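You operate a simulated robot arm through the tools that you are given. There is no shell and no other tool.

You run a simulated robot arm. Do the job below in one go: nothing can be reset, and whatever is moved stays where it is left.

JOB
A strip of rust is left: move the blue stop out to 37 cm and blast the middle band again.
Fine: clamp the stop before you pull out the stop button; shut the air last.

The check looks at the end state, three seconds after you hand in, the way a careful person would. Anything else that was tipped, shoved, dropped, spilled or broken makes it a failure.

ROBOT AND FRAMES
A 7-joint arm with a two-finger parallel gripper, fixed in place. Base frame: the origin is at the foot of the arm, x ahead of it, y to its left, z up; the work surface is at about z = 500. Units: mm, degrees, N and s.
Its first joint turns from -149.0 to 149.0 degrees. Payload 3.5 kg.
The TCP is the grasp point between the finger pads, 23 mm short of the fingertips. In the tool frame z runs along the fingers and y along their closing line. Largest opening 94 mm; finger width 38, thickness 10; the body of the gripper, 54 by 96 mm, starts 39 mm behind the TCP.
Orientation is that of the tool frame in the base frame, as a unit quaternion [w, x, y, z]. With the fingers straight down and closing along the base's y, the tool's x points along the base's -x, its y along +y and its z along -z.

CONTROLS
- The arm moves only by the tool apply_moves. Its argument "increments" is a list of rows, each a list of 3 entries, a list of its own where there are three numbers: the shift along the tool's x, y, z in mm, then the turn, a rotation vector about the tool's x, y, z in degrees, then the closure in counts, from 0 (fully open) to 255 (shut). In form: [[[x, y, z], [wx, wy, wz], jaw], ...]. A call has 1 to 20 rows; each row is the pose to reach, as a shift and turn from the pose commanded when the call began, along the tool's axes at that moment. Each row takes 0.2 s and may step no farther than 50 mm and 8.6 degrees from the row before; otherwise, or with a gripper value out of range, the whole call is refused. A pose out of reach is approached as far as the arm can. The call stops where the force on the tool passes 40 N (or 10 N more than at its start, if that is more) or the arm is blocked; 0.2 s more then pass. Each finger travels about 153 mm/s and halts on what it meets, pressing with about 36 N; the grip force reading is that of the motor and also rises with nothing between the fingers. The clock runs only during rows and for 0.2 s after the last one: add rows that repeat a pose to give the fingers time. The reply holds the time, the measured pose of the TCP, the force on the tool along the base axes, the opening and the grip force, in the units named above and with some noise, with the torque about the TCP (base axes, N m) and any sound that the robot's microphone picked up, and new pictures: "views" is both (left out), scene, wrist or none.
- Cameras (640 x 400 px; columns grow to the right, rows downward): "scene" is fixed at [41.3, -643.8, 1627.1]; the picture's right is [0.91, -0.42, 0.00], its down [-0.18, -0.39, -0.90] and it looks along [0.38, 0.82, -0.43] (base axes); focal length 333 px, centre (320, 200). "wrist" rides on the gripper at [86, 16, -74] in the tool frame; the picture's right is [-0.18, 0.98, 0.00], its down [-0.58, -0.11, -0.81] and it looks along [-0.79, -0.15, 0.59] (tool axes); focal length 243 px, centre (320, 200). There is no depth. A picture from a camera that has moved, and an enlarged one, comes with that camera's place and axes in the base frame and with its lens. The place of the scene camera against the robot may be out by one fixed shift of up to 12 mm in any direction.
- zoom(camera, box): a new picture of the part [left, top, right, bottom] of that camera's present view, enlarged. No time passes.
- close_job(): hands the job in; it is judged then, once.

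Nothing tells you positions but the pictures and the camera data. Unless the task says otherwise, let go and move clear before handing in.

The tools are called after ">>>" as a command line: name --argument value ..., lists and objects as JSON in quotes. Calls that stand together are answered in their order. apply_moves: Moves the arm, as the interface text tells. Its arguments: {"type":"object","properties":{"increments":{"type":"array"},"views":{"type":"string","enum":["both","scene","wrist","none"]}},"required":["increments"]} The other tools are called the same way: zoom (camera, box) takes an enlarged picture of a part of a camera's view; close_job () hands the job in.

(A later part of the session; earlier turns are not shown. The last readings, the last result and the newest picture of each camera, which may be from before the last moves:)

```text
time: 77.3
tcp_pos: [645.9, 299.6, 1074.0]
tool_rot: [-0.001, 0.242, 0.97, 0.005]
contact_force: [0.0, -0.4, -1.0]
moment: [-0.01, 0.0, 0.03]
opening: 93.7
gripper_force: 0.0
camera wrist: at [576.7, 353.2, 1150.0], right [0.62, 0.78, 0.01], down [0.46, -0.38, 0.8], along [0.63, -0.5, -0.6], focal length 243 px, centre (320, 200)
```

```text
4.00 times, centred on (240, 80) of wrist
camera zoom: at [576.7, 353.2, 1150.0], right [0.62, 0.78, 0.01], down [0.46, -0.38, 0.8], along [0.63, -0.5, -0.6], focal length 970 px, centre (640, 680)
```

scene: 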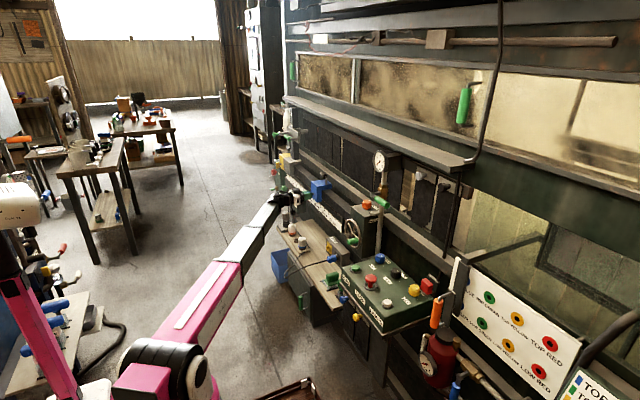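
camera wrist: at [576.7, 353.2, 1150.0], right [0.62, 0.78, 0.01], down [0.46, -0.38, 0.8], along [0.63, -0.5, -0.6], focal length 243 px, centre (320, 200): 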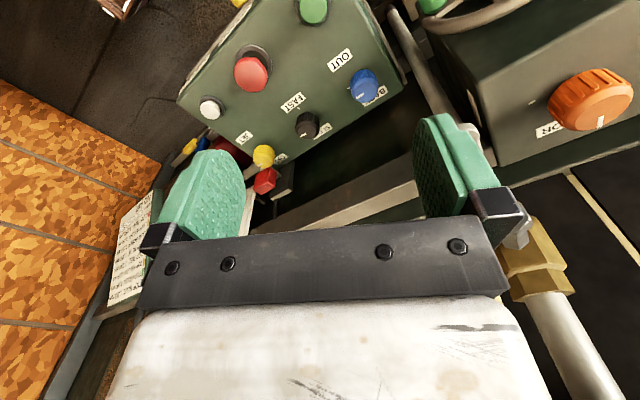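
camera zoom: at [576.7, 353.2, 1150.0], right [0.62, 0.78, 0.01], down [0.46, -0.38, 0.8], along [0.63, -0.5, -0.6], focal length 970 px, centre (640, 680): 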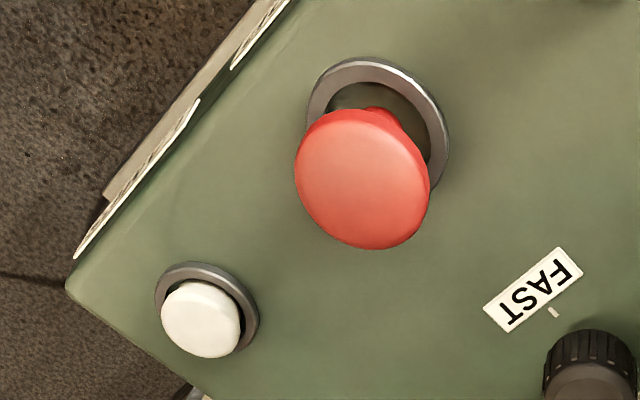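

The pointers of blue, black and yellow all stand towards −y. I need to see exactly where each knob's tick marks and labels are, so I'll enlarge them from the scene camera.

>>> zoom --camera "scene" --box '[365, 248, 397, 272]'

>>> zoom --camera "scene" --box '[382, 264, 414, 288]'

>>> zoom --camera "scene" --box '[398, 280, 438, 308]'

>>> zoom --camera "scene" --box '[355, 195, 387, 219]'

>>> zoom --camera "scene" --box '[355, 265, 395, 305]'

```text
16.00 times, centred on (381, 260) of scene
camera zoom: at [41.3, -643.8, 1627.1], right [0.91, -0.42, 0.0], down [-0.18, -0.39, -0.9], along [0.38, 0.82, -0.43], focal length 5325 px, centre (-656, -760)
```

zoom: 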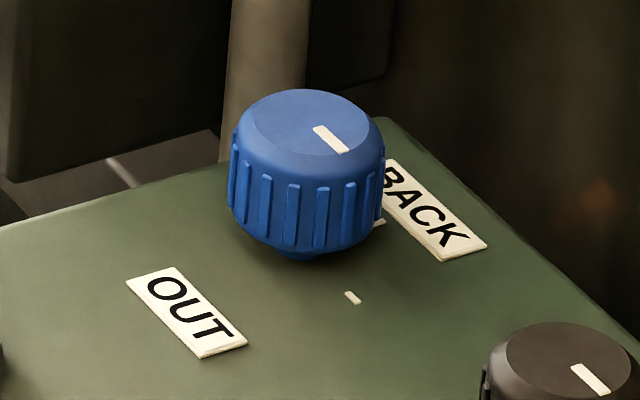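

```text
16.00 times, centred on (398, 276) of scene
camera zoom: at [41.3, -643.8, 1627.1], right [0.91, -0.42, 0.0], down [-0.18, -0.39, -0.9], along [0.38, 0.82, -0.43], focal length 5325 px, centre (-928, -1016)
```

zoom: 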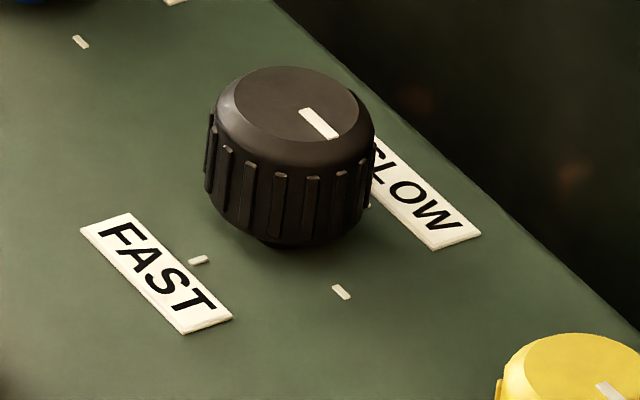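

```text
14.29 times, centred on (418, 294) of scene
camera zoom: at [41.3, -643.8, 1627.1], right [0.91, -0.42, 0.0], down [-0.18, -0.39, -0.9], along [0.38, 0.82, -0.43], focal length 4754 px, centre (-1080, -1143)
```

zoom: 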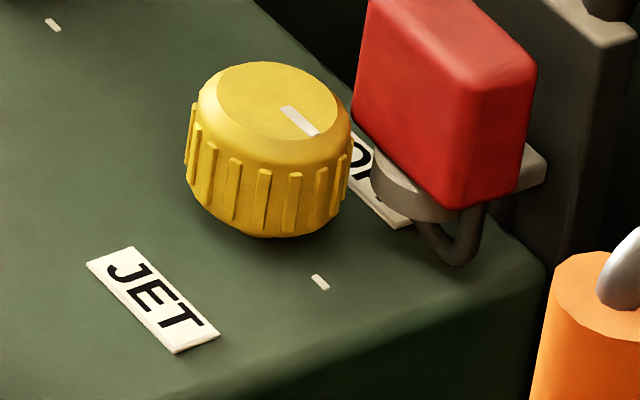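

```text
16.00 times, centred on (371, 207) of scene
camera zoom: at [41.3, -643.8, 1627.1], right [0.91, -0.42, 0.0], down [-0.18, -0.39, -0.9], along [0.38, 0.82, -0.43], focal length 5325 px, centre (-496, 88)
```

zoom: 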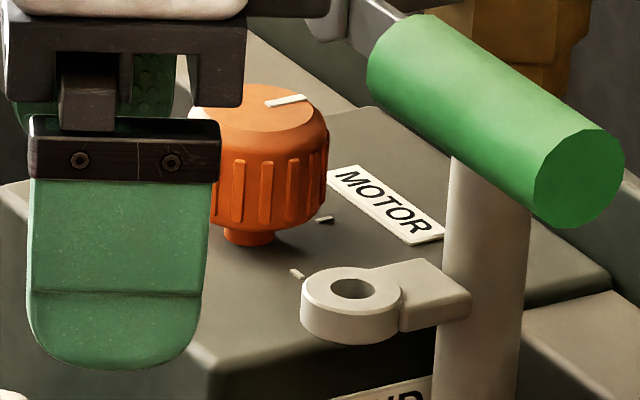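

```text
10.00 times, centred on (375, 285) of scene
camera zoom: at [41.3, -643.8, 1627.1], right [0.91, -0.42, 0.0], down [-0.18, -0.39, -0.9], along [0.38, 0.82, -0.43], focal length 3328 px, centre (-230, -650)
```

zoom: 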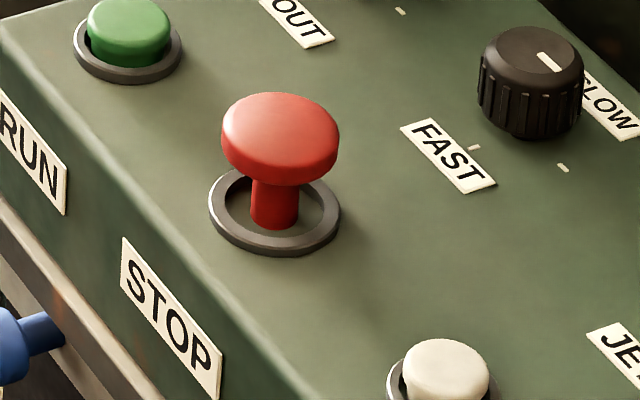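

Orange is at MOTOR. I'll look even closer for any hidden ticks beside the black, blue and yellow knobs before judging their positions.

>>> zoom --camera "scene" --box '[396, 270, 408, 279]'

>>> zoom --camera "scene" --box '[368, 258, 384, 270]'

>>> zoom --camera "scene" --box '[380, 256, 392, 265]'

>>> zoom --camera "scene" --box '[404, 288, 424, 303]'

>>> zoom --camera "scene" --box '[416, 282, 432, 300]'

```text
16.00 times, centred on (402, 274) of scene
camera zoom: at [41.3, -643.8, 1627.1], right [0.91, -0.42, 0.0], down [-0.18, -0.39, -0.9], along [0.38, 0.82, -0.43], focal length 5325 px, centre (-992, -992)
```

zoom: 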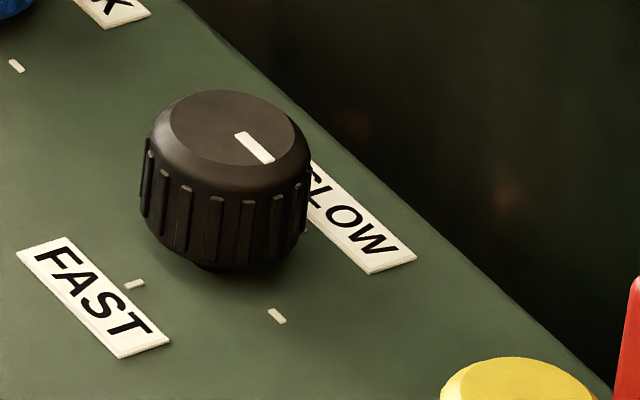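

```text
16.00 times, centred on (376, 264) of scene
camera zoom: at [41.3, -643.8, 1627.1], right [0.91, -0.42, 0.0], down [-0.18, -0.39, -0.9], along [0.38, 0.82, -0.43], focal length 5325 px, centre (-576, -824)
```

zoom: 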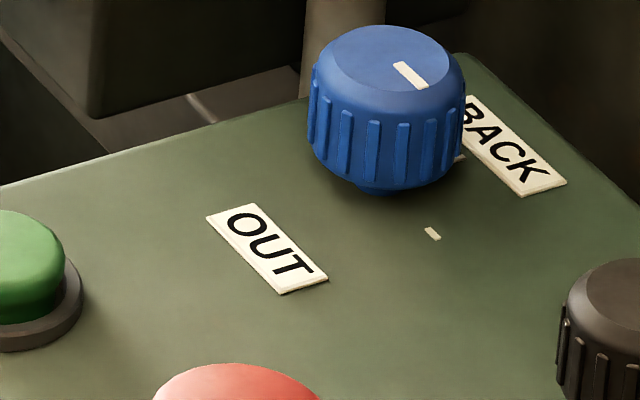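

```text
16.00 times, centred on (386, 260) of scene
camera zoom: at [41.3, -643.8, 1627.1], right [0.91, -0.42, 0.0], down [-0.18, -0.39, -0.9], along [0.38, 0.82, -0.43], focal length 5325 px, centre (-736, -768)
```

zoom: 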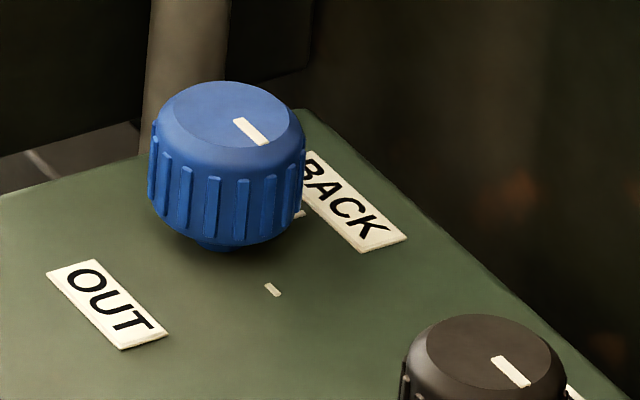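

```text
16.00 times, centred on (414, 296) of scene
camera zoom: at [41.3, -643.8, 1627.1], right [0.91, -0.42, 0.0], down [-0.18, -0.39, -0.9], along [0.38, 0.82, -0.43], focal length 5325 px, centre (-1184, -1328)
```

zoom: 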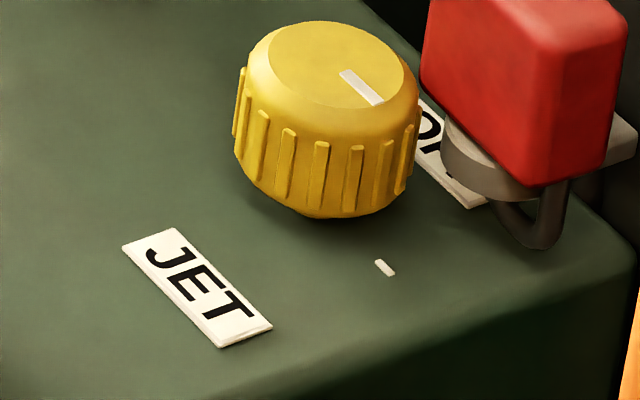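

```text
16.00 times, centred on (424, 291) of scene
camera zoom: at [41.3, -643.8, 1627.1], right [0.91, -0.42, 0.0], down [-0.18, -0.39, -0.9], along [0.38, 0.82, -0.43], focal length 5325 px, centre (-1344, -1256)
```

zoom: 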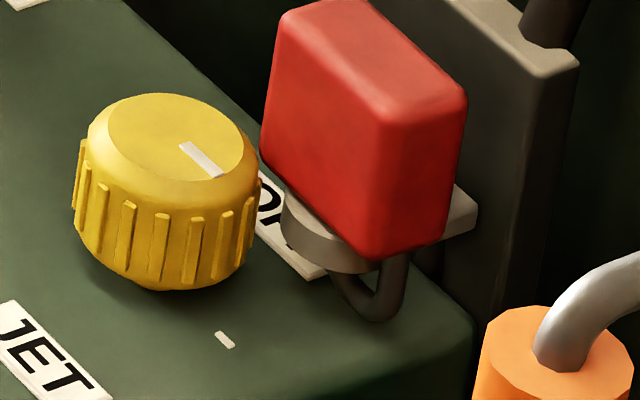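

Each knob has two ticks. By the ticks beside BACK, FAST and OFF, the present settings read OUT, SLOW, JET and MOTOR, i.e. ready for a blasting pass. The red block is a padlock hung on a bracket. Next I'll look at the air valve closely.

>>> zoom --camera "scene" --box '[360, 145, 410, 235]'

>>> zoom --camera "wrist" --box '[440, 90, 640, 400]'

>>> zoom --camera "scene" --box '[368, 190, 400, 214]'

```text
4.44 times, centred on (385, 190) of scene
camera zoom: at [41.3, -643.8, 1627.1], right [0.91, -0.42, 0.0], down [-0.18, -0.39, -0.9], along [0.38, 0.82, -0.43], focal length 1479 px, centre (31, 244)
```

zoom: 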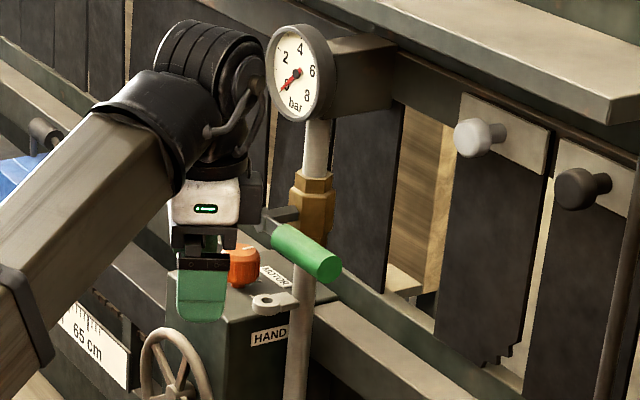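

```text
1.29 times, centred on (540, 245) of wrist
camera zoom: at [576.7, 353.2, 1150.0], right [0.62, 0.78, 0.01], down [0.46, -0.38, 0.8], along [0.63, -0.5, -0.6], focal length 313 px, centre (36, 142)
```

zoom: 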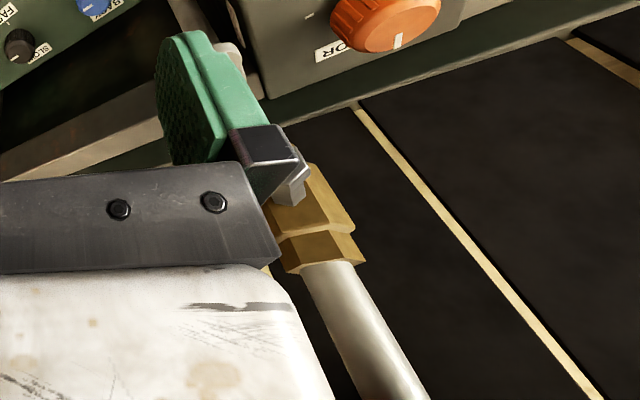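

```text
16.00 times, centred on (384, 202) of scene
camera zoom: at [41.3, -643.8, 1627.1], right [0.91, -0.42, 0.0], down [-0.18, -0.39, -0.9], along [0.38, 0.82, -0.43], focal length 5325 px, centre (-704, 168)
```

zoom: 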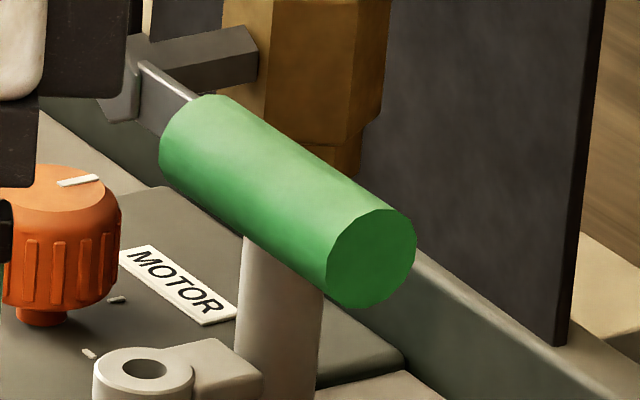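

The lever is horizontal across a vertical pipe with the gauge at 0, so the air is shut, and there is a lug with a ring below it on the pipe. I need to see which way the lever can swing, so I'll step back and look at it face-on.

>>> apply_moves --increments '[[[12, 8, -14], [0, 0, -7], 0], [[23, 16, -28], [0, 0, -14], 0], [[35, 24, -42], [0, 0, -21], 0], [[46.4, 32, -54], [0, 0, -28], 0], [[46.4, 32, -54], [0, 0, -28], 0]]' --views "wrist"

>>> zoom --camera "wrist" --box '[230, 80, 440, 240]'

```text
time: 78.5
tcp_pos: [621.0, 349.7, 1122.2]
tool_rot: [0.006, -0.002, 1.0, 0.007]
contact_force: [-0.1, -0.5, 0.0]
moment: [-0.03, 0.0, 0.01]
opening: 93.9
gripper_force: 0.1
out of reach, approached as far as the arm can: row 4, 5
camera wrist: at [534.5, 364.3, 1196.9], right [0.18, 0.98, 0.02], down [0.57, -0.12, 0.81], along [0.8, -0.14, -0.58], focal length 243 px, centre (320, 200)
```

wrist: 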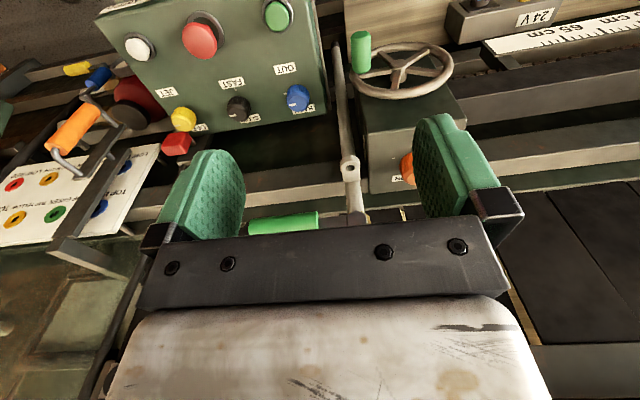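

```text
2.50 times, centred on (335, 160) of wrist
camera zoom: at [534.5, 364.3, 1196.9], right [0.18, 0.98, 0.02], down [0.57, -0.12, 0.81], along [0.8, -0.14, -0.58], focal length 606 px, centre (282, 300)
```

zoom: 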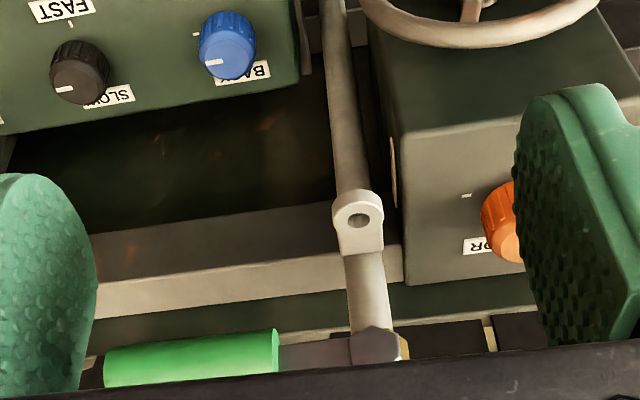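

The lug ring sits right below where the lever would hang (about (758, 364, 992)), so downward looks blocked and upward free. I'll grip the handle end with the tool horizontal and feel for the direction. First I'll pitch the tool to point along +x.

>>> apply_moves --increments '[[[-2, -5, 5], [0, -8.2, 0], 100], [[-4, -10, 10], [0, -16.4, 0], 100], [[-6, -15, 15], [0, -24.6, 0], 100], [[-8, -20, 20], [0, -32.8, 0], 100], [[-9, -25, 25], [0, -41, 0], 100], [[-11, -30, 30], [0, -49.2, 0], 100], [[-13, -35, 35], [0, -57.4, 0], 100], [[-15, -40, 40], [0, -65.6, 0], 100], [[-17, -45, 45], [0, -73.8, 0], 100], [[-18, -50, 48], [0, -82, 0], 100], [[-19, -55, 51], [0, -90, 0], 100], [[-19, -55, 51], [0, -90, 0], 100]]' --views "both"

```text
time: 81.2
tcp_pos: [640.7, 294.8, 1071.3]
tool_rot: [0.708, 0.004, 0.706, 0.005]
contact_force: [0.3, -0.8, -0.2]
moment: [0.02, 0.0, 0.0]
opening: 57.3
gripper_force: 0.2
camera wrist: at [566.1, 311.7, 985.1], right [0.0, 0.98, 0.2], down [-0.81, -0.12, 0.58], along [0.59, -0.16, 0.79], focal length 243 px, centre (320, 200)
```

scene: 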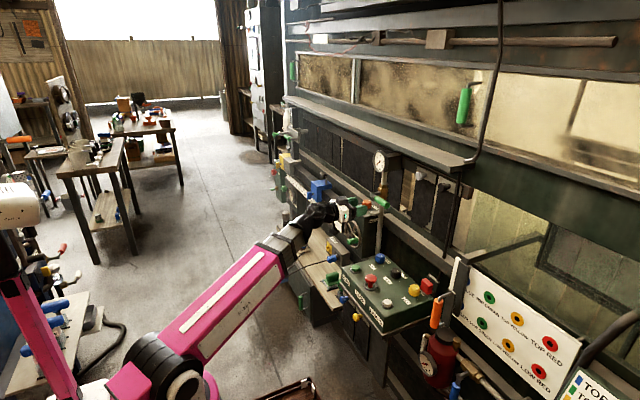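
wrist: 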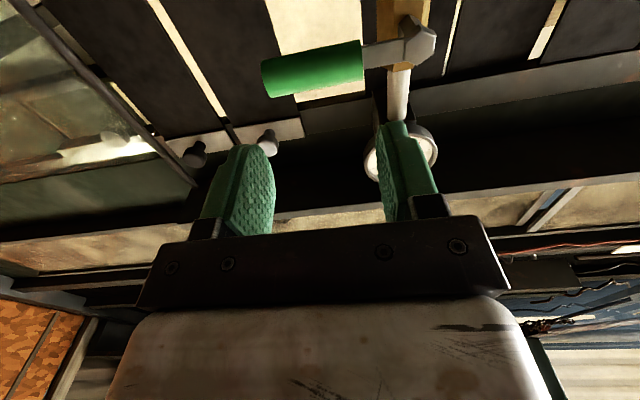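

From below I see the whole lever: handle y ≈ 261–325, pivot about y ≈ 361, z ≈ 1068, pipe and gauge above. I'll roll −90° so the fingers lie above and below the handle.

>>> apply_moves --increments '[[[0, 0, 0], [0, 0, -8.4], 100], [[0, 0, 0], [0, 0, -16.8], 100], [[0, 0, 0], [0, 0, -25.2], 100], [[0, 0, 0], [0, 0, -33.6], 100], [[0, 0, 0], [0, 0, -42], 100], [[0, 0, 0], [0, 0, -50.4], 100], [[0, 0, 0], [0, 0, -58.8], 100], [[0, 0, 0], [0, 0, -67.2], 100], [[0, 0, 0], [0, 0, -75.6], 100], [[0, 0, 0], [0, 0, -84], 100], [[0, 0, 0], [0, 0, -90], 100], [[0, 0, 0], [0, 0, -90], 100]]' --views "wrist"

>>> zoom --camera "scene" --box '[335, 145, 415, 235]'

>>> zoom --camera "wrist" --box '[200, 0, 480, 200]'

```text
time: 83.8
tcp_pos: [640.4, 294.2, 1071.8]
tool_rot: [0.503, -0.497, 0.502, -0.498]
contact_force: [0.5, -0.7, 0.4]
moment: [0.0, 0.0, 0.01]
opening: 57.3
gripper_force: 0.1
camera wrist: at [566.1, 208.3, 1054.5], right [0.0, 0.19, -0.98], down [-0.81, 0.58, 0.11], along [0.59, 0.79, 0.16], focal length 243 px, centre (320, 200)
```

wrist: 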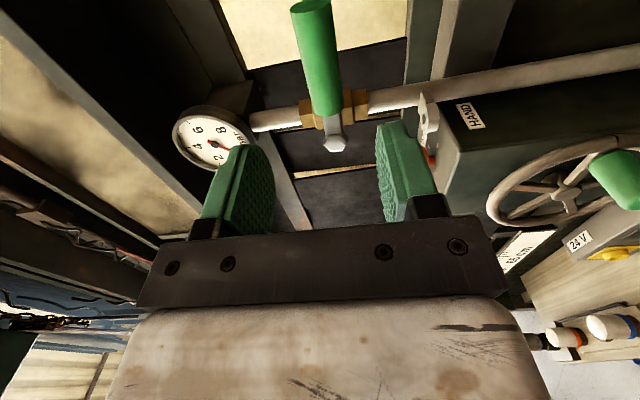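

```text
4.44 times, centred on (375, 190) of scene
camera zoom: at [41.3, -643.8, 1627.1], right [0.91, -0.42, 0.0], down [-0.18, -0.39, -0.9], along [0.38, 0.82, -0.43], focal length 1479 px, centre (76, 244)
```

zoom: 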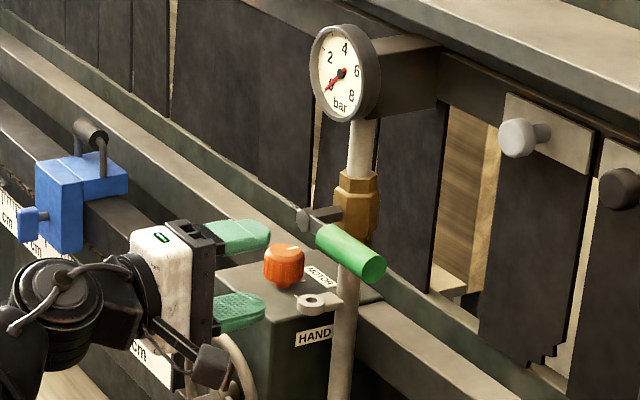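

```text
2.00 times, centred on (340, 100) of wrist
camera zoom: at [566.1, 208.3, 1054.5], right [0.0, 0.19, -0.98], down [-0.81, 0.58, 0.11], along [0.59, 0.79, 0.16], focal length 485 px, centre (280, 400)
```

zoom: 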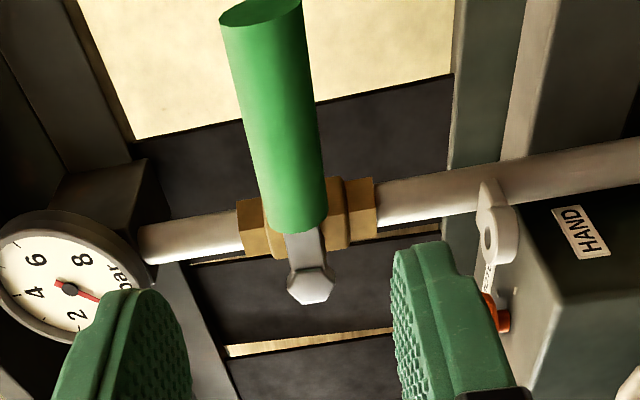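

The handle is centred between the two fingers. I'll advance 104 mm, then check and close.

>>> apply_moves --increments '[[[0, 0, 35], [0, 0, 0], 100], [[0, 0, 70], [0, 0, 0], 100], [[0, 0, 104], [0, 0, 0], 100], [[0, 0, 104], [0, 0, 0], 100]]' --views "wrist"

>>> zoom --camera "scene" --box '[345, 170, 405, 220]'

```text
time: 84.8
tcp_pos: [746.7, 295.7, 1070.5]
tool_rot: [0.503, -0.496, 0.502, -0.498]
contact_force: [1.0, -0.6, 0.4]
moment: [0.01, 0.0, 0.04]
opening: 57.3
gripper_force: 0.1
camera wrist: at [670.6, 208.4, 1053.5], right [0.0, 0.2, -0.98], down [-0.81, 0.58, 0.11], along [0.59, 0.79, 0.16], focal length 243 px, centre (320, 200)
```

wrist: 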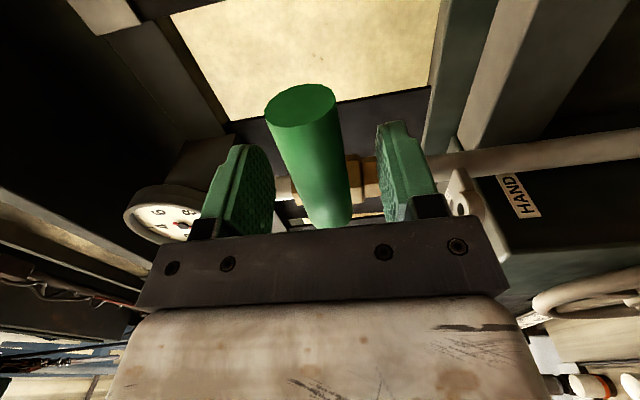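

```text
8.00 times, centred on (375, 195) of scene
camera zoom: at [41.3, -643.8, 1627.1], right [0.91, -0.42, 0.0], down [-0.18, -0.39, -0.9], along [0.38, 0.82, -0.43], focal length 2662 px, centre (-120, 240)
```

zoom: 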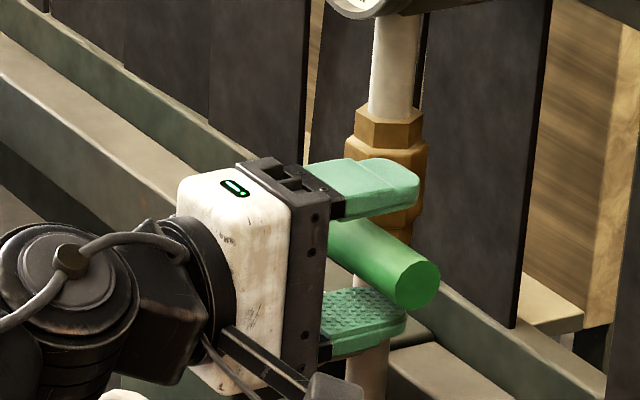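

The handle lies well between the fingers. I'll close on it.

>>> apply_moves --increments '[[[0, 0, 0], [0, 0, 0], 255], [[0, 0, 0], [0, 0, 0], 255], [[0, 0, 0], [0, 0, 0], 255]]' --views "none"

```text
time: 85.5
tcp_pos: [745.3, 295.6, 1070.2]
tool_rot: [0.502, -0.498, 0.502, -0.498]
contact_force: [-1.0, -1.1, -12.2]
moment: [-2.08, 0.07, 0.27]
opening: 26.1
gripper_force: 44.7
```

I have the handle (26 mm). I'll try swinging it 8° upward about its pivot and watch the force.

>>> apply_moves --increments '[[[-0.2, -4.6, 0], [0, 0, -4], 255], [[-0.6, -9.2, 0], [0, 0, -8], 255], [[-0.6, -9.2, 0], [0, 0, -8], 255]]' --views "none"

```text
time: 86.3
tcp_pos: [745.0, 295.4, 1080.2]
tool_rot: [-0.466, 0.532, -0.466, 0.532]
contact_force: [-2.3, -1.0, -20.6]
moment: [-1.44, 0.09, -0.2]
opening: 25.8
gripper_force: 44.9
```

It followed upward by 10 mm with moderate resistance. I'll check the lever and gauge in a picture.

>>> zoom --camera "scene" --box '[345, 145, 405, 220]'

>>> zoom --camera "wrist" --box '[100, 60, 460, 260]'

```text
5.33 times, centred on (375, 182) of scene
camera zoom: at [41.3, -643.8, 1627.1], right [0.91, -0.42, 0.0], down [-0.18, -0.39, -0.9], along [0.38, 0.82, -0.43], focal length 1775 px, centre (27, 293)
```

zoom: 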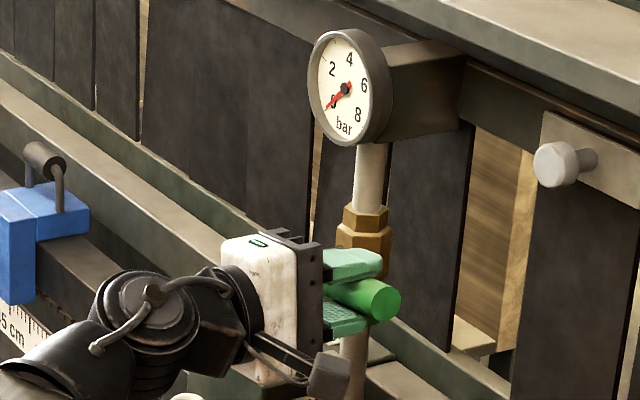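

```text
1.78 times, centred on (280, 160) of wrist
camera zoom: at [670.4, 207.6, 1074.9], right [0.0, 0.06, -1.0], down [-0.81, 0.59, 0.03], along [0.59, 0.81, 0.04], focal length 431 px, centre (391, 271)
```

zoom: 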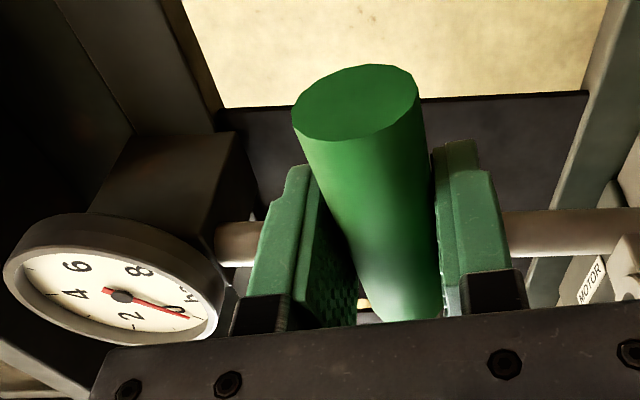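

The lever is going up freely. I'll continue the swing along the arc about the pivot in stages.

>>> apply_moves --increments '[[[-0.9, -9.2, 0], [0, 0, -8], 255], [[-3.1, -18.2, 0], [0, 0, -16], 255], [[-6.5, -26.9, 0], [0, 0, -24], 255], [[-11.1, -35, 0], [0, 0, -32], 255], [[-16.9, -42.2, 0], [0, 0, -40], 255]]' --views "both"

>>> zoom --camera "scene" --box '[345, 145, 405, 220]'

```text
time: 87.5
tcp_pos: [744.8, 317.6, 1122.3]
tool_rot: [-0.258, 0.658, -0.257, 0.659]
contact_force: [11.1, -5.3, 14.0]
moment: [0.45, 0.35, 0.45]
opening: 25.7
gripper_force: 45.4
camera wrist: at [670.3, 246.9, 1174.3], right [0.0, -0.6, -0.8], down [-0.81, 0.47, -0.36], along [0.59, 0.65, -0.48], focal length 243 px, centre (320, 200)
```

scene: 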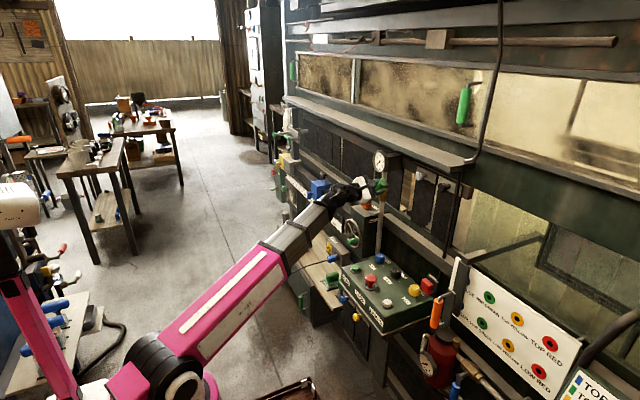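
wrist: 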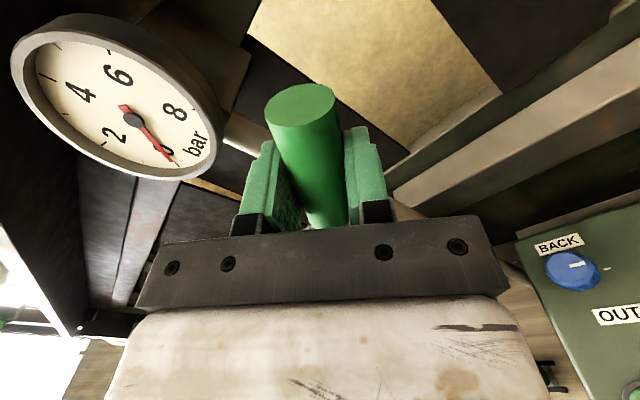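

```text
5.33 times, centred on (375, 182) of scene
camera zoom: at [41.3, -643.8, 1627.1], right [0.91, -0.42, 0.0], down [-0.18, -0.39, -0.9], along [0.38, 0.82, -0.43], focal length 1775 px, centre (27, 293)
```

zoom: 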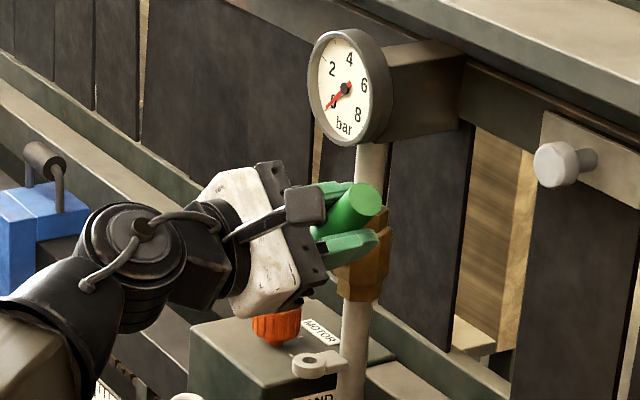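

The lever is near 48° and the gauge still reads 0. I'll go on towards upright, checking the force and the clearance to the gauge.

>>> apply_moves --increments '[[[-1.1, -9.5, 0], [0, 0, -8], 255], [[-3.6, -18.8, 0], [0, 0, -16], 255], [[-7.3, -27.6, 0], [0, 0, -24], 255], [[-7.3, -27.6, 0], [0, 0, -24], 255]]' --views "both"

>>> zoom --camera "scene" --box '[345, 145, 405, 220]'

```text
time: 88.2
tcp_pos: [744.2, 335.2, 1132.5]
tool_rot: [-0.155, 0.688, -0.154, 0.692]
contact_force: [2.5, -6.9, 6.7]
moment: [-0.17, -0.04, -0.18]
opening: 25.3
gripper_force: 45.2
stopped in row 3: the force on the tool passed its limit at 43 N (the readings are from after the stop); the commanded pose is now the measured one
camera wrist: at [670.0, 283.0, 1204.3], right [0.0, -0.81, -0.59], down [-0.8, 0.35, -0.48], along [0.59, 0.47, -0.65], focal length 243 px, centre (320, 200)
```

scene: 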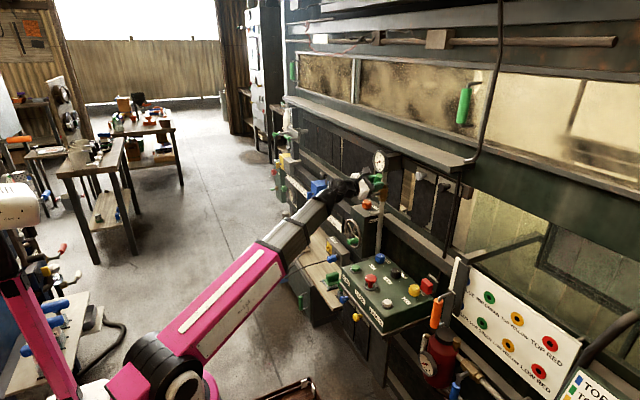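
wrist: 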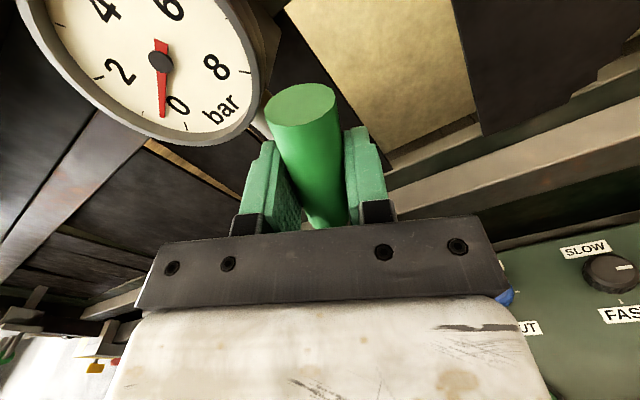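

```text
5.33 times, centred on (375, 182) of scene
camera zoom: at [41.3, -643.8, 1627.1], right [0.91, -0.42, 0.0], down [-0.18, -0.39, -0.9], along [0.38, 0.82, -0.43], focal length 1775 px, centre (27, 293)
```

zoom: 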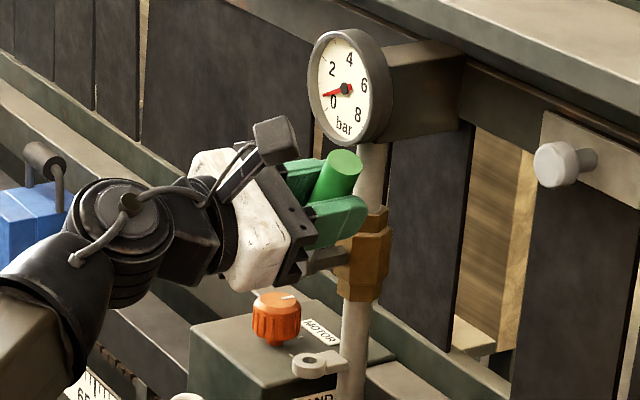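

The needle has begun to lift off zero, so upward opens the air. The stop came from stiffness, not a collision. I'll finish the last ~23° in smaller steps.

>>> apply_moves --increments '[[[-0.2, -3, 0], [0, 0, -2.5], 255], [[-0.6, -5.9, 0], [0, 0, -5], 255], [[-1.1, -8.9, 0], [0, 0, -7.5], 255], [[-1.7, -11.8, 0], [0, 0, -10], 255], [[-2.5, -14.7, 0], [0, 0, -12.5], 255], [[-3.3, -17.6, 0], [0, 0, -15], 255], [[-4.3, -20.4, 0], [0, 0, -17.5], 255], [[-5.4, -23.2, 0], [0, 0, -20], 255], [[-6.9, -26.5, 0], [0, 0, -23], 255]]' --views "wrist"

>>> zoom --camera "scene" --box '[345, 145, 405, 220]'

```text
time: 89.9
tcp_pos: [744.8, 356.6, 1139.8]
tool_rot: [-0.046, 0.703, -0.043, 0.708]
contact_force: [-0.9, -5.7, 6.6]
moment: [-0.37, 0.21, -0.1]
opening: 25.6
gripper_force: 45.3
stopped in row 8: the force on the tool passed its limit at 41 N (the readings are from after the stop); the commanded pose is now the measured one
camera wrist: at [669.7, 328.8, 1222.7], right [0.0, -0.95, -0.31], down [-0.8, 0.18, -0.57], along [0.6, 0.25, -0.76], focal length 243 px, centre (320, 200)
```

wrist: 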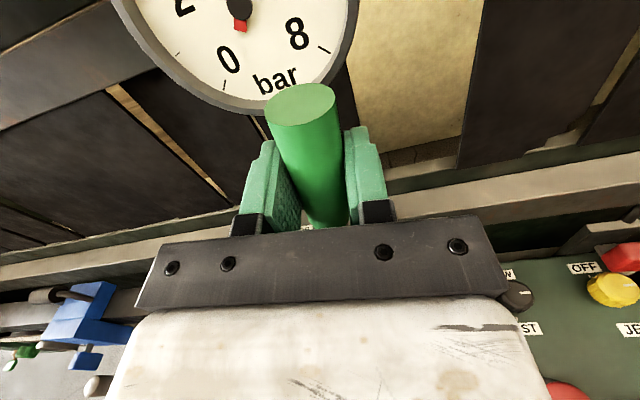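

```text
5.33 times, centred on (375, 182) of scene
camera zoom: at [41.3, -643.8, 1627.1], right [0.91, -0.42, 0.0], down [-0.18, -0.39, -0.9], along [0.38, 0.82, -0.43], focal length 1775 px, centre (27, 293)
```

zoom: 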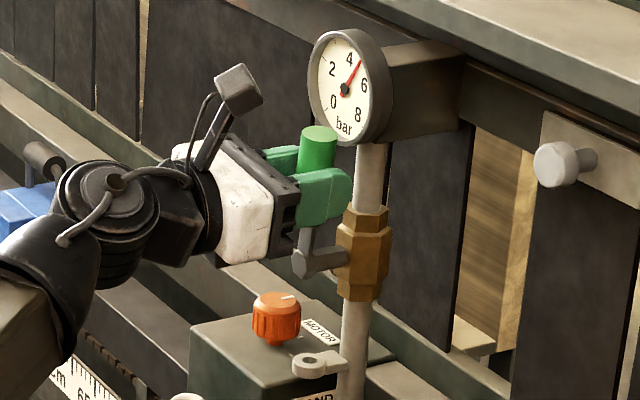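

The gauge has climbed to nearly 5 bar with the lever about 82° up. I'll nudge the last few degrees slowly to be sure it's fully open.

>>> apply_moves --increments '[[[-0.1, -1.2, 0], [0, 0, -1], 255], [[-0.3, -2.4, 0], [0, 0, -2], 255], [[-0.4, -3.6, 0], [0, 0, -3], 255], [[-0.6, -4.8, 0], [0, 0, -4], 255], [[-0.7, -6, 0], [0, 0, -5], 255], [[-0.9, -7.3, 0], [0, 0, -6], 255], [[-0.9, -7.3, 0], [0, 0, -6], 255]]' --views "wrist"

>>> zoom --camera "scene" --box '[345, 145, 405, 220]'

```text
time: 91.5
tcp_pos: [744.5, 363.1, 1140.6]
tool_rot: [-0.009, 0.704, -0.007, 0.71]
contact_force: [0.5, -9.1, 26.2]
moment: [-0.61, -0.35, -0.03]
opening: 25.6
gripper_force: 45.0
camera wrist: at [669.7, 344.9, 1225.5], right [0.0, -0.98, -0.21], down [-0.8, 0.12, -0.59], along [0.6, 0.17, -0.78], focal length 243 px, centre (320, 200)
```

wrist: 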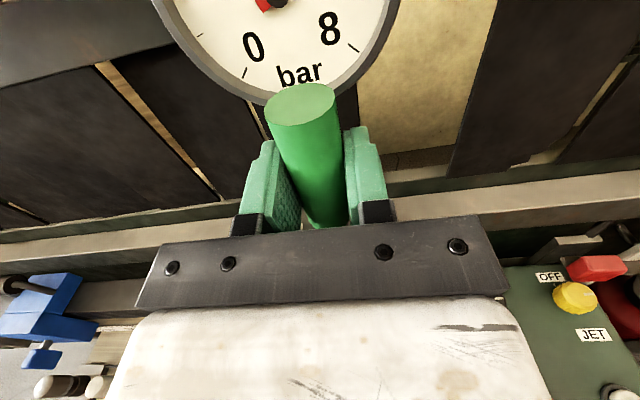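

```text
5.33 times, centred on (375, 182) of scene
camera zoom: at [41.3, -643.8, 1627.1], right [0.91, -0.42, 0.0], down [-0.18, -0.39, -0.9], along [0.38, 0.82, -0.43], focal length 1775 px, centre (27, 293)
```

zoom: 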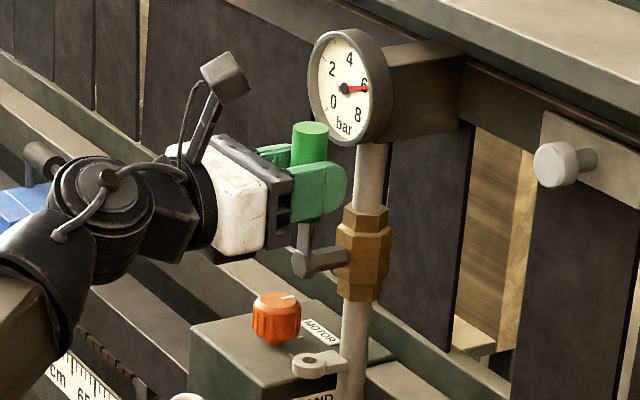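

The gauge stands at 6 bar and the lever is upright, so the air is open. I'll let go, back straight off, and check that nothing is blasting yet.

>>> apply_moves --increments '[[[0, 0, 0], [0, 0, 0], 120], [[0, 0, 0], [0, 0, 0], 120], [[0, 0, -40], [0, 0, 0], 120], [[0, 0, -80], [0, 0, 0], 120], [[0, 0, -120], [0, 0, 0], 120]]' --views "both"

>>> zoom --camera "scene" --box '[270, 110, 330, 160]'

>>> zoom --camera "scene" --box '[345, 145, 405, 220]'

```text
time: 92.7
tcp_pos: [625.5, 363.9, 1137.0]
tool_rot: [-0.009, 0.705, -0.007, 0.709]
contact_force: [0.5, 0.5, -0.9]
moment: [-0.01, 0.01, -0.02]
opening: 49.4
gripper_force: 0.1
camera wrist: at [550.7, 344.6, 1223.2], right [0.0, -0.98, -0.21], down [-0.8, 0.12, -0.58], along [0.6, 0.17, -0.78], focal length 243 px, centre (320, 200)
```

scene: 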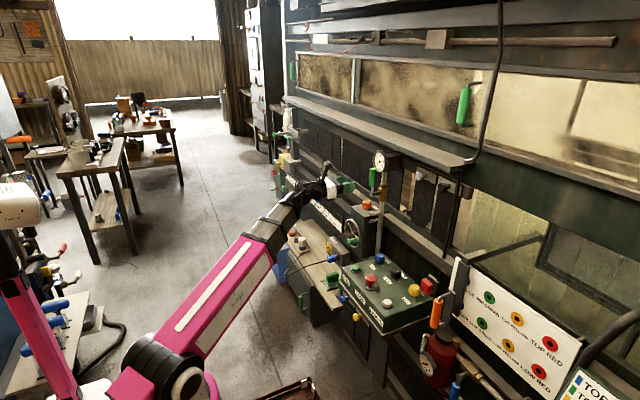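
wrist: 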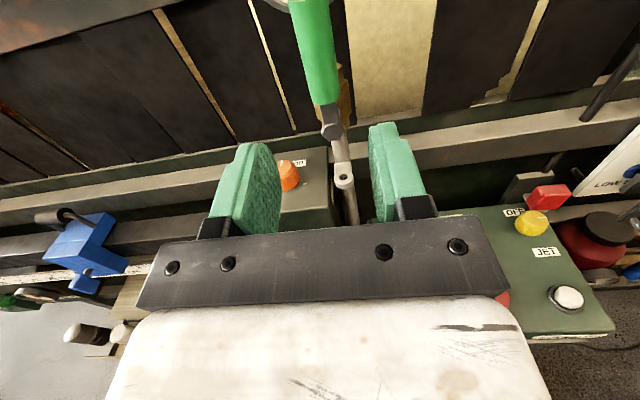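

```text
8.00 times, centred on (300, 135) of scene
camera zoom: at [41.3, -643.8, 1627.1], right [0.91, -0.42, 0.0], down [-0.18, -0.39, -0.9], along [0.38, 0.82, -0.43], focal length 2662 px, centre (480, 720)
```

zoom: 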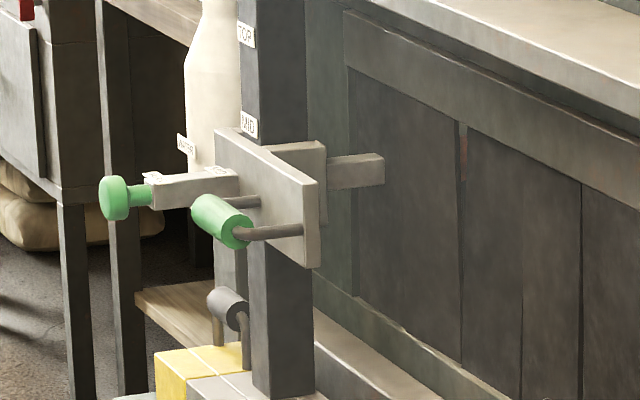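

```text
5.33 times, centred on (375, 182) of scene
camera zoom: at [41.3, -643.8, 1627.1], right [0.91, -0.42, 0.0], down [-0.18, -0.39, -0.9], along [0.38, 0.82, -0.43], focal length 1775 px, centre (27, 293)
```

zoom: 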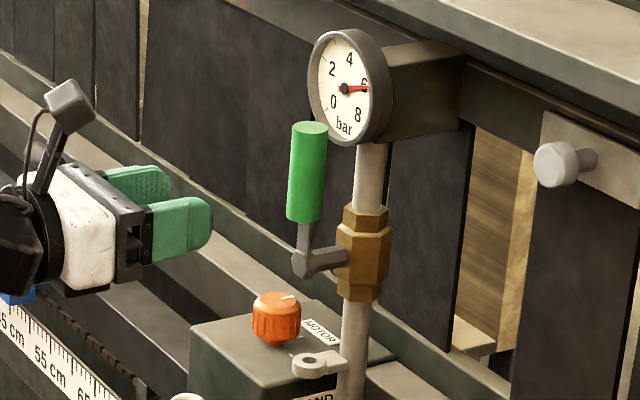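

The lever stays upright at 6 bar and nothing is running. Next is the red STOP mushroom on the panel, so I'll roll the tool back 90° and swing down towards the panel.

>>> apply_moves --increments '[[[-3, 9, -2], [0, 0, 8.2], 60], [[-7, 19, -5], [0, 0, 16.4], 0], [[-10, 28, -7], [0, 0, 24.6], 0], [[-13, 38, -9], [0, 0, 32.8], 0], [[-17, 47, -11], [0, 0, 41], 0], [[-20, 57, -14], [0, 0, 49.2], 0], [[-24, 66, -16], [0, 0, 57.4], 0], [[-27, 76, -18], [0, 0, 65.6], 0], [[-30, 85, -20], [0, 0, 73.8], 0], [[-34, 95, -23], [0, 0, 82], 0], [[-37, 104, -25], [0, 0, 90], 0], [[-37, 104, -25], [0, 0, 90], 0]]' --views "none"

```text
time: 95.3
tcp_pos: [601.8, 259.5, 1097.8]
tool_rot: [0.509, -0.492, 0.504, -0.495]
contact_force: [0.4, -0.2, 0.2]
moment: [-0.01, 0.0, 0.03]
opening: 94.0
gripper_force: 0.0
```

Now I'll pitch the tool down above the panel, with the camera on the −y side.

>>> apply_moves --increments '[[[6, 10, 4], [-8.2, 0, 0], 0], [[13, 20, 7], [-16.4, 0, 0], 0], [[19, 30, 11], [-24.6, 0, 0], 0], [[25, 40, 15], [-32.8, 0, 0], 0], [[32, 50, 18], [-41, 0, 0], 0], [[38, 60, 22], [-49.2, 0, 0], 0], [[45, 70, 25], [-57.4, 0, 0], 0], [[51, 80, 29], [-65.6, 0, 0], 0], [[57, 90, 33], [-73.8, 0, 0], 0], [[64, 100, 36], [-82, 0, 0], 0], [[70, 110, 40], [-90, 0, 0], 0], [[70, 110, 40], [-90, 0, 0], 0]]' --views "both"

```text
time: 97.9
tcp_pos: [640.7, 192.9, 985.6]
tool_rot: [-0.01, 0.708, -0.706, -0.007]
contact_force: [-0.2, 0.1, 0.6]
moment: [0.02, -0.01, 0.0]
opening: 93.9
gripper_force: 0.1
camera wrist: at [625.5, 104.6, 1058.7], right [-0.98, 0.18, 0.0], down [0.1, 0.56, 0.82], along [0.15, 0.81, -0.57], focal length 243 px, centre (320, 200)
```

scene: 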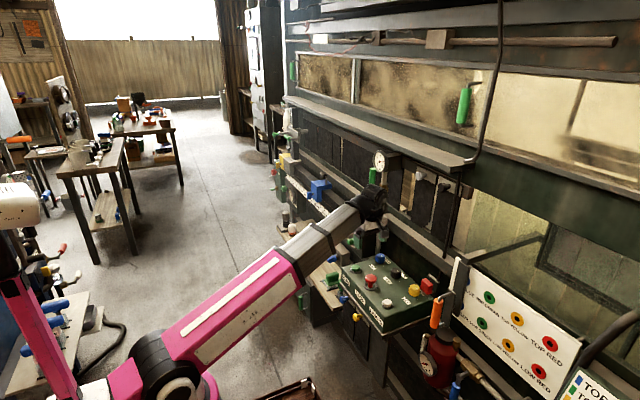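
wrist: 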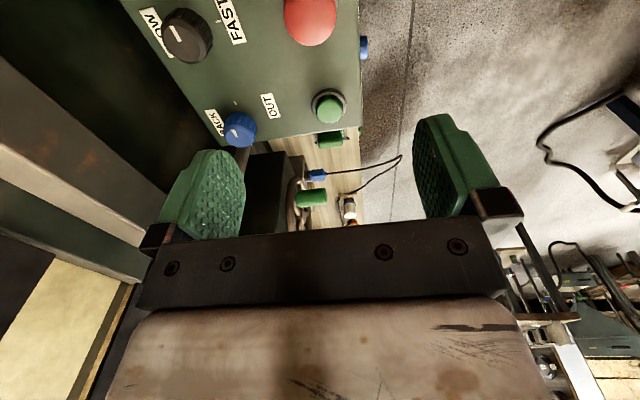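

From this view the STOP cap is at about (646, 179, 828) and RUN at about (647, 281, 800). I'll come down to 50 mm above the cap, centred over it.

>>> apply_moves --increments '[[[5, -2, 35], [0, 0, 0], 0], [[10, -4, 70], [0, 0, 0], 0], [[14, -5.5, 105], [0, 0, 0], 0], [[14, -5.5, 105], [0, 0, 0], 0]]' --views "both"

>>> zoom --camera "scene" --box '[345, 240, 405, 300]'

```text
time: 98.9
tcp_pos: [648.0, 182.0, 880.7]
tool_rot: [-0.01, 0.708, -0.706, -0.007]
contact_force: [-0.7, 0.0, -0.1]
moment: [0.01, -0.02, 0.01]
opening: 94.0
gripper_force: 0.1
camera wrist: at [631.9, 93.2, 953.7], right [-0.98, 0.18, 0.0], down [0.1, 0.56, 0.82], along [0.15, 0.81, -0.57], focal length 243 px, centre (320, 200)
```

scene: 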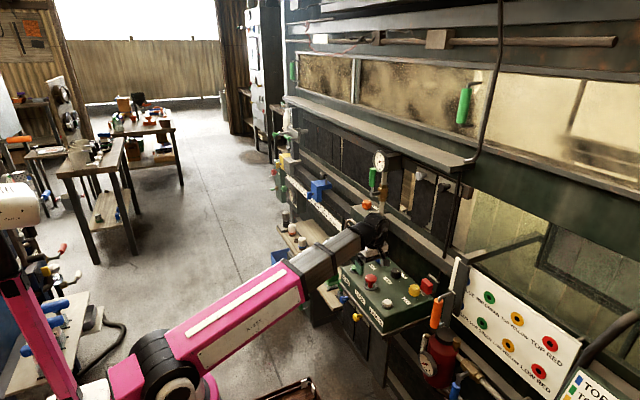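
wrist: 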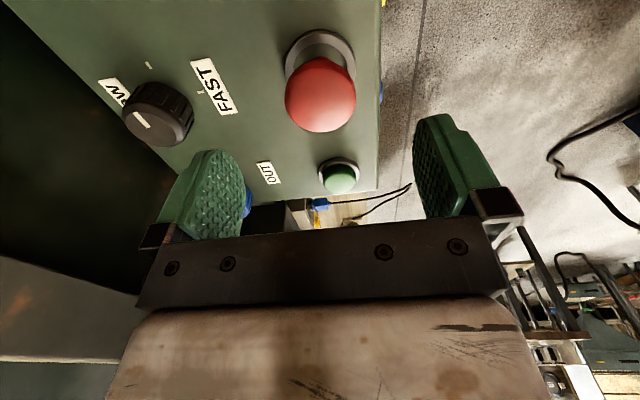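

```text
6.67 times, centred on (375, 270) of scene
camera zoom: at [41.3, -643.8, 1627.1], right [0.91, -0.42, 0.0], down [-0.18, -0.39, -0.9], along [0.38, 0.82, -0.43], focal length 2219 px, centre (-47, -267)
```

zoom: 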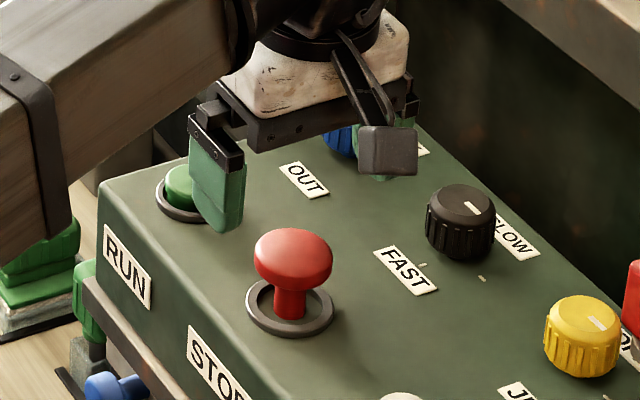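

Triangulating from the two heights puts the cap centre around (647, 180, 815–826) and the panel surface near z = 780. I'll come down 25 mm more (the fingers are well outside the cap) and look again.

>>> apply_moves --increments '[[[1, 1, 15], [0, 0, 0], 0], [[1, 1, 28], [0, 0, 0], 0], [[1, 1, 28], [0, 0, 0], 0]]' --views "wrist"

>>> zoom --camera "scene" --box '[345, 240, 405, 300]'

>>> zoom --camera "wrist" --box '[150, 60, 520, 240]'

```text
time: 99.7
tcp_pos: [647.4, 181.4, 853.4]
tool_rot: [-0.012, 0.708, -0.706, -0.007]
contact_force: [0.1, 0.1, 0.1]
moment: [-0.03, -0.01, 0.02]
opening: 94.0
gripper_force: 0.0
camera wrist: at [631.2, 93.1, 926.4], right [-0.98, 0.18, 0.0], down [0.1, 0.56, 0.82], along [0.15, 0.81, -0.57], focal length 243 px, centre (320, 200)
```

wrist: 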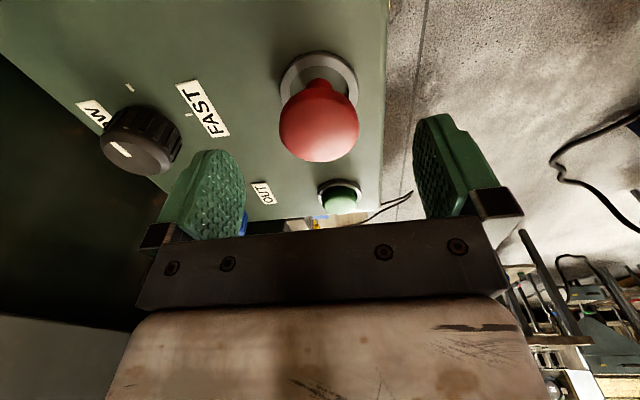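

```text
6.67 times, centred on (375, 270) of scene
camera zoom: at [41.3, -643.8, 1627.1], right [0.91, -0.42, 0.0], down [-0.18, -0.39, -0.9], along [0.38, 0.82, -0.43], focal length 2219 px, centre (-47, -267)
```

zoom: 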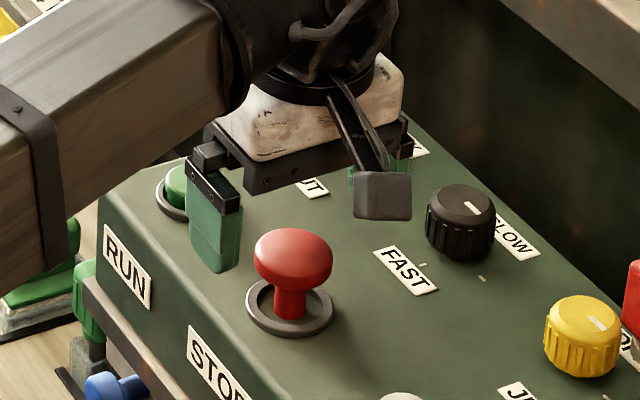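

```text
1.73 times, centred on (335, 150) of wrist
camera zoom: at [631.2, 93.1, 926.4], right [-0.98, 0.18, 0.0], down [0.1, 0.56, 0.82], along [0.15, 0.81, -0.57], focal length 420 px, centre (294, 286)
```

zoom: 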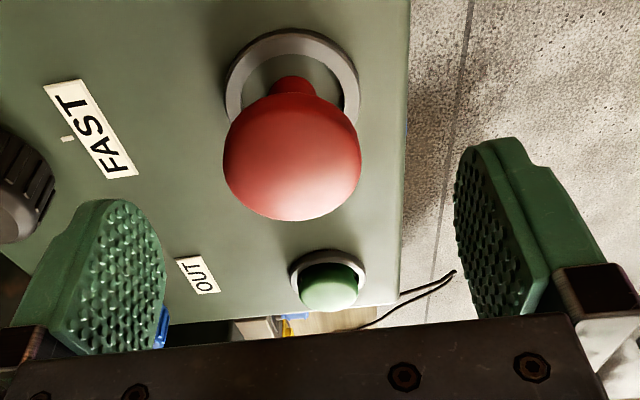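

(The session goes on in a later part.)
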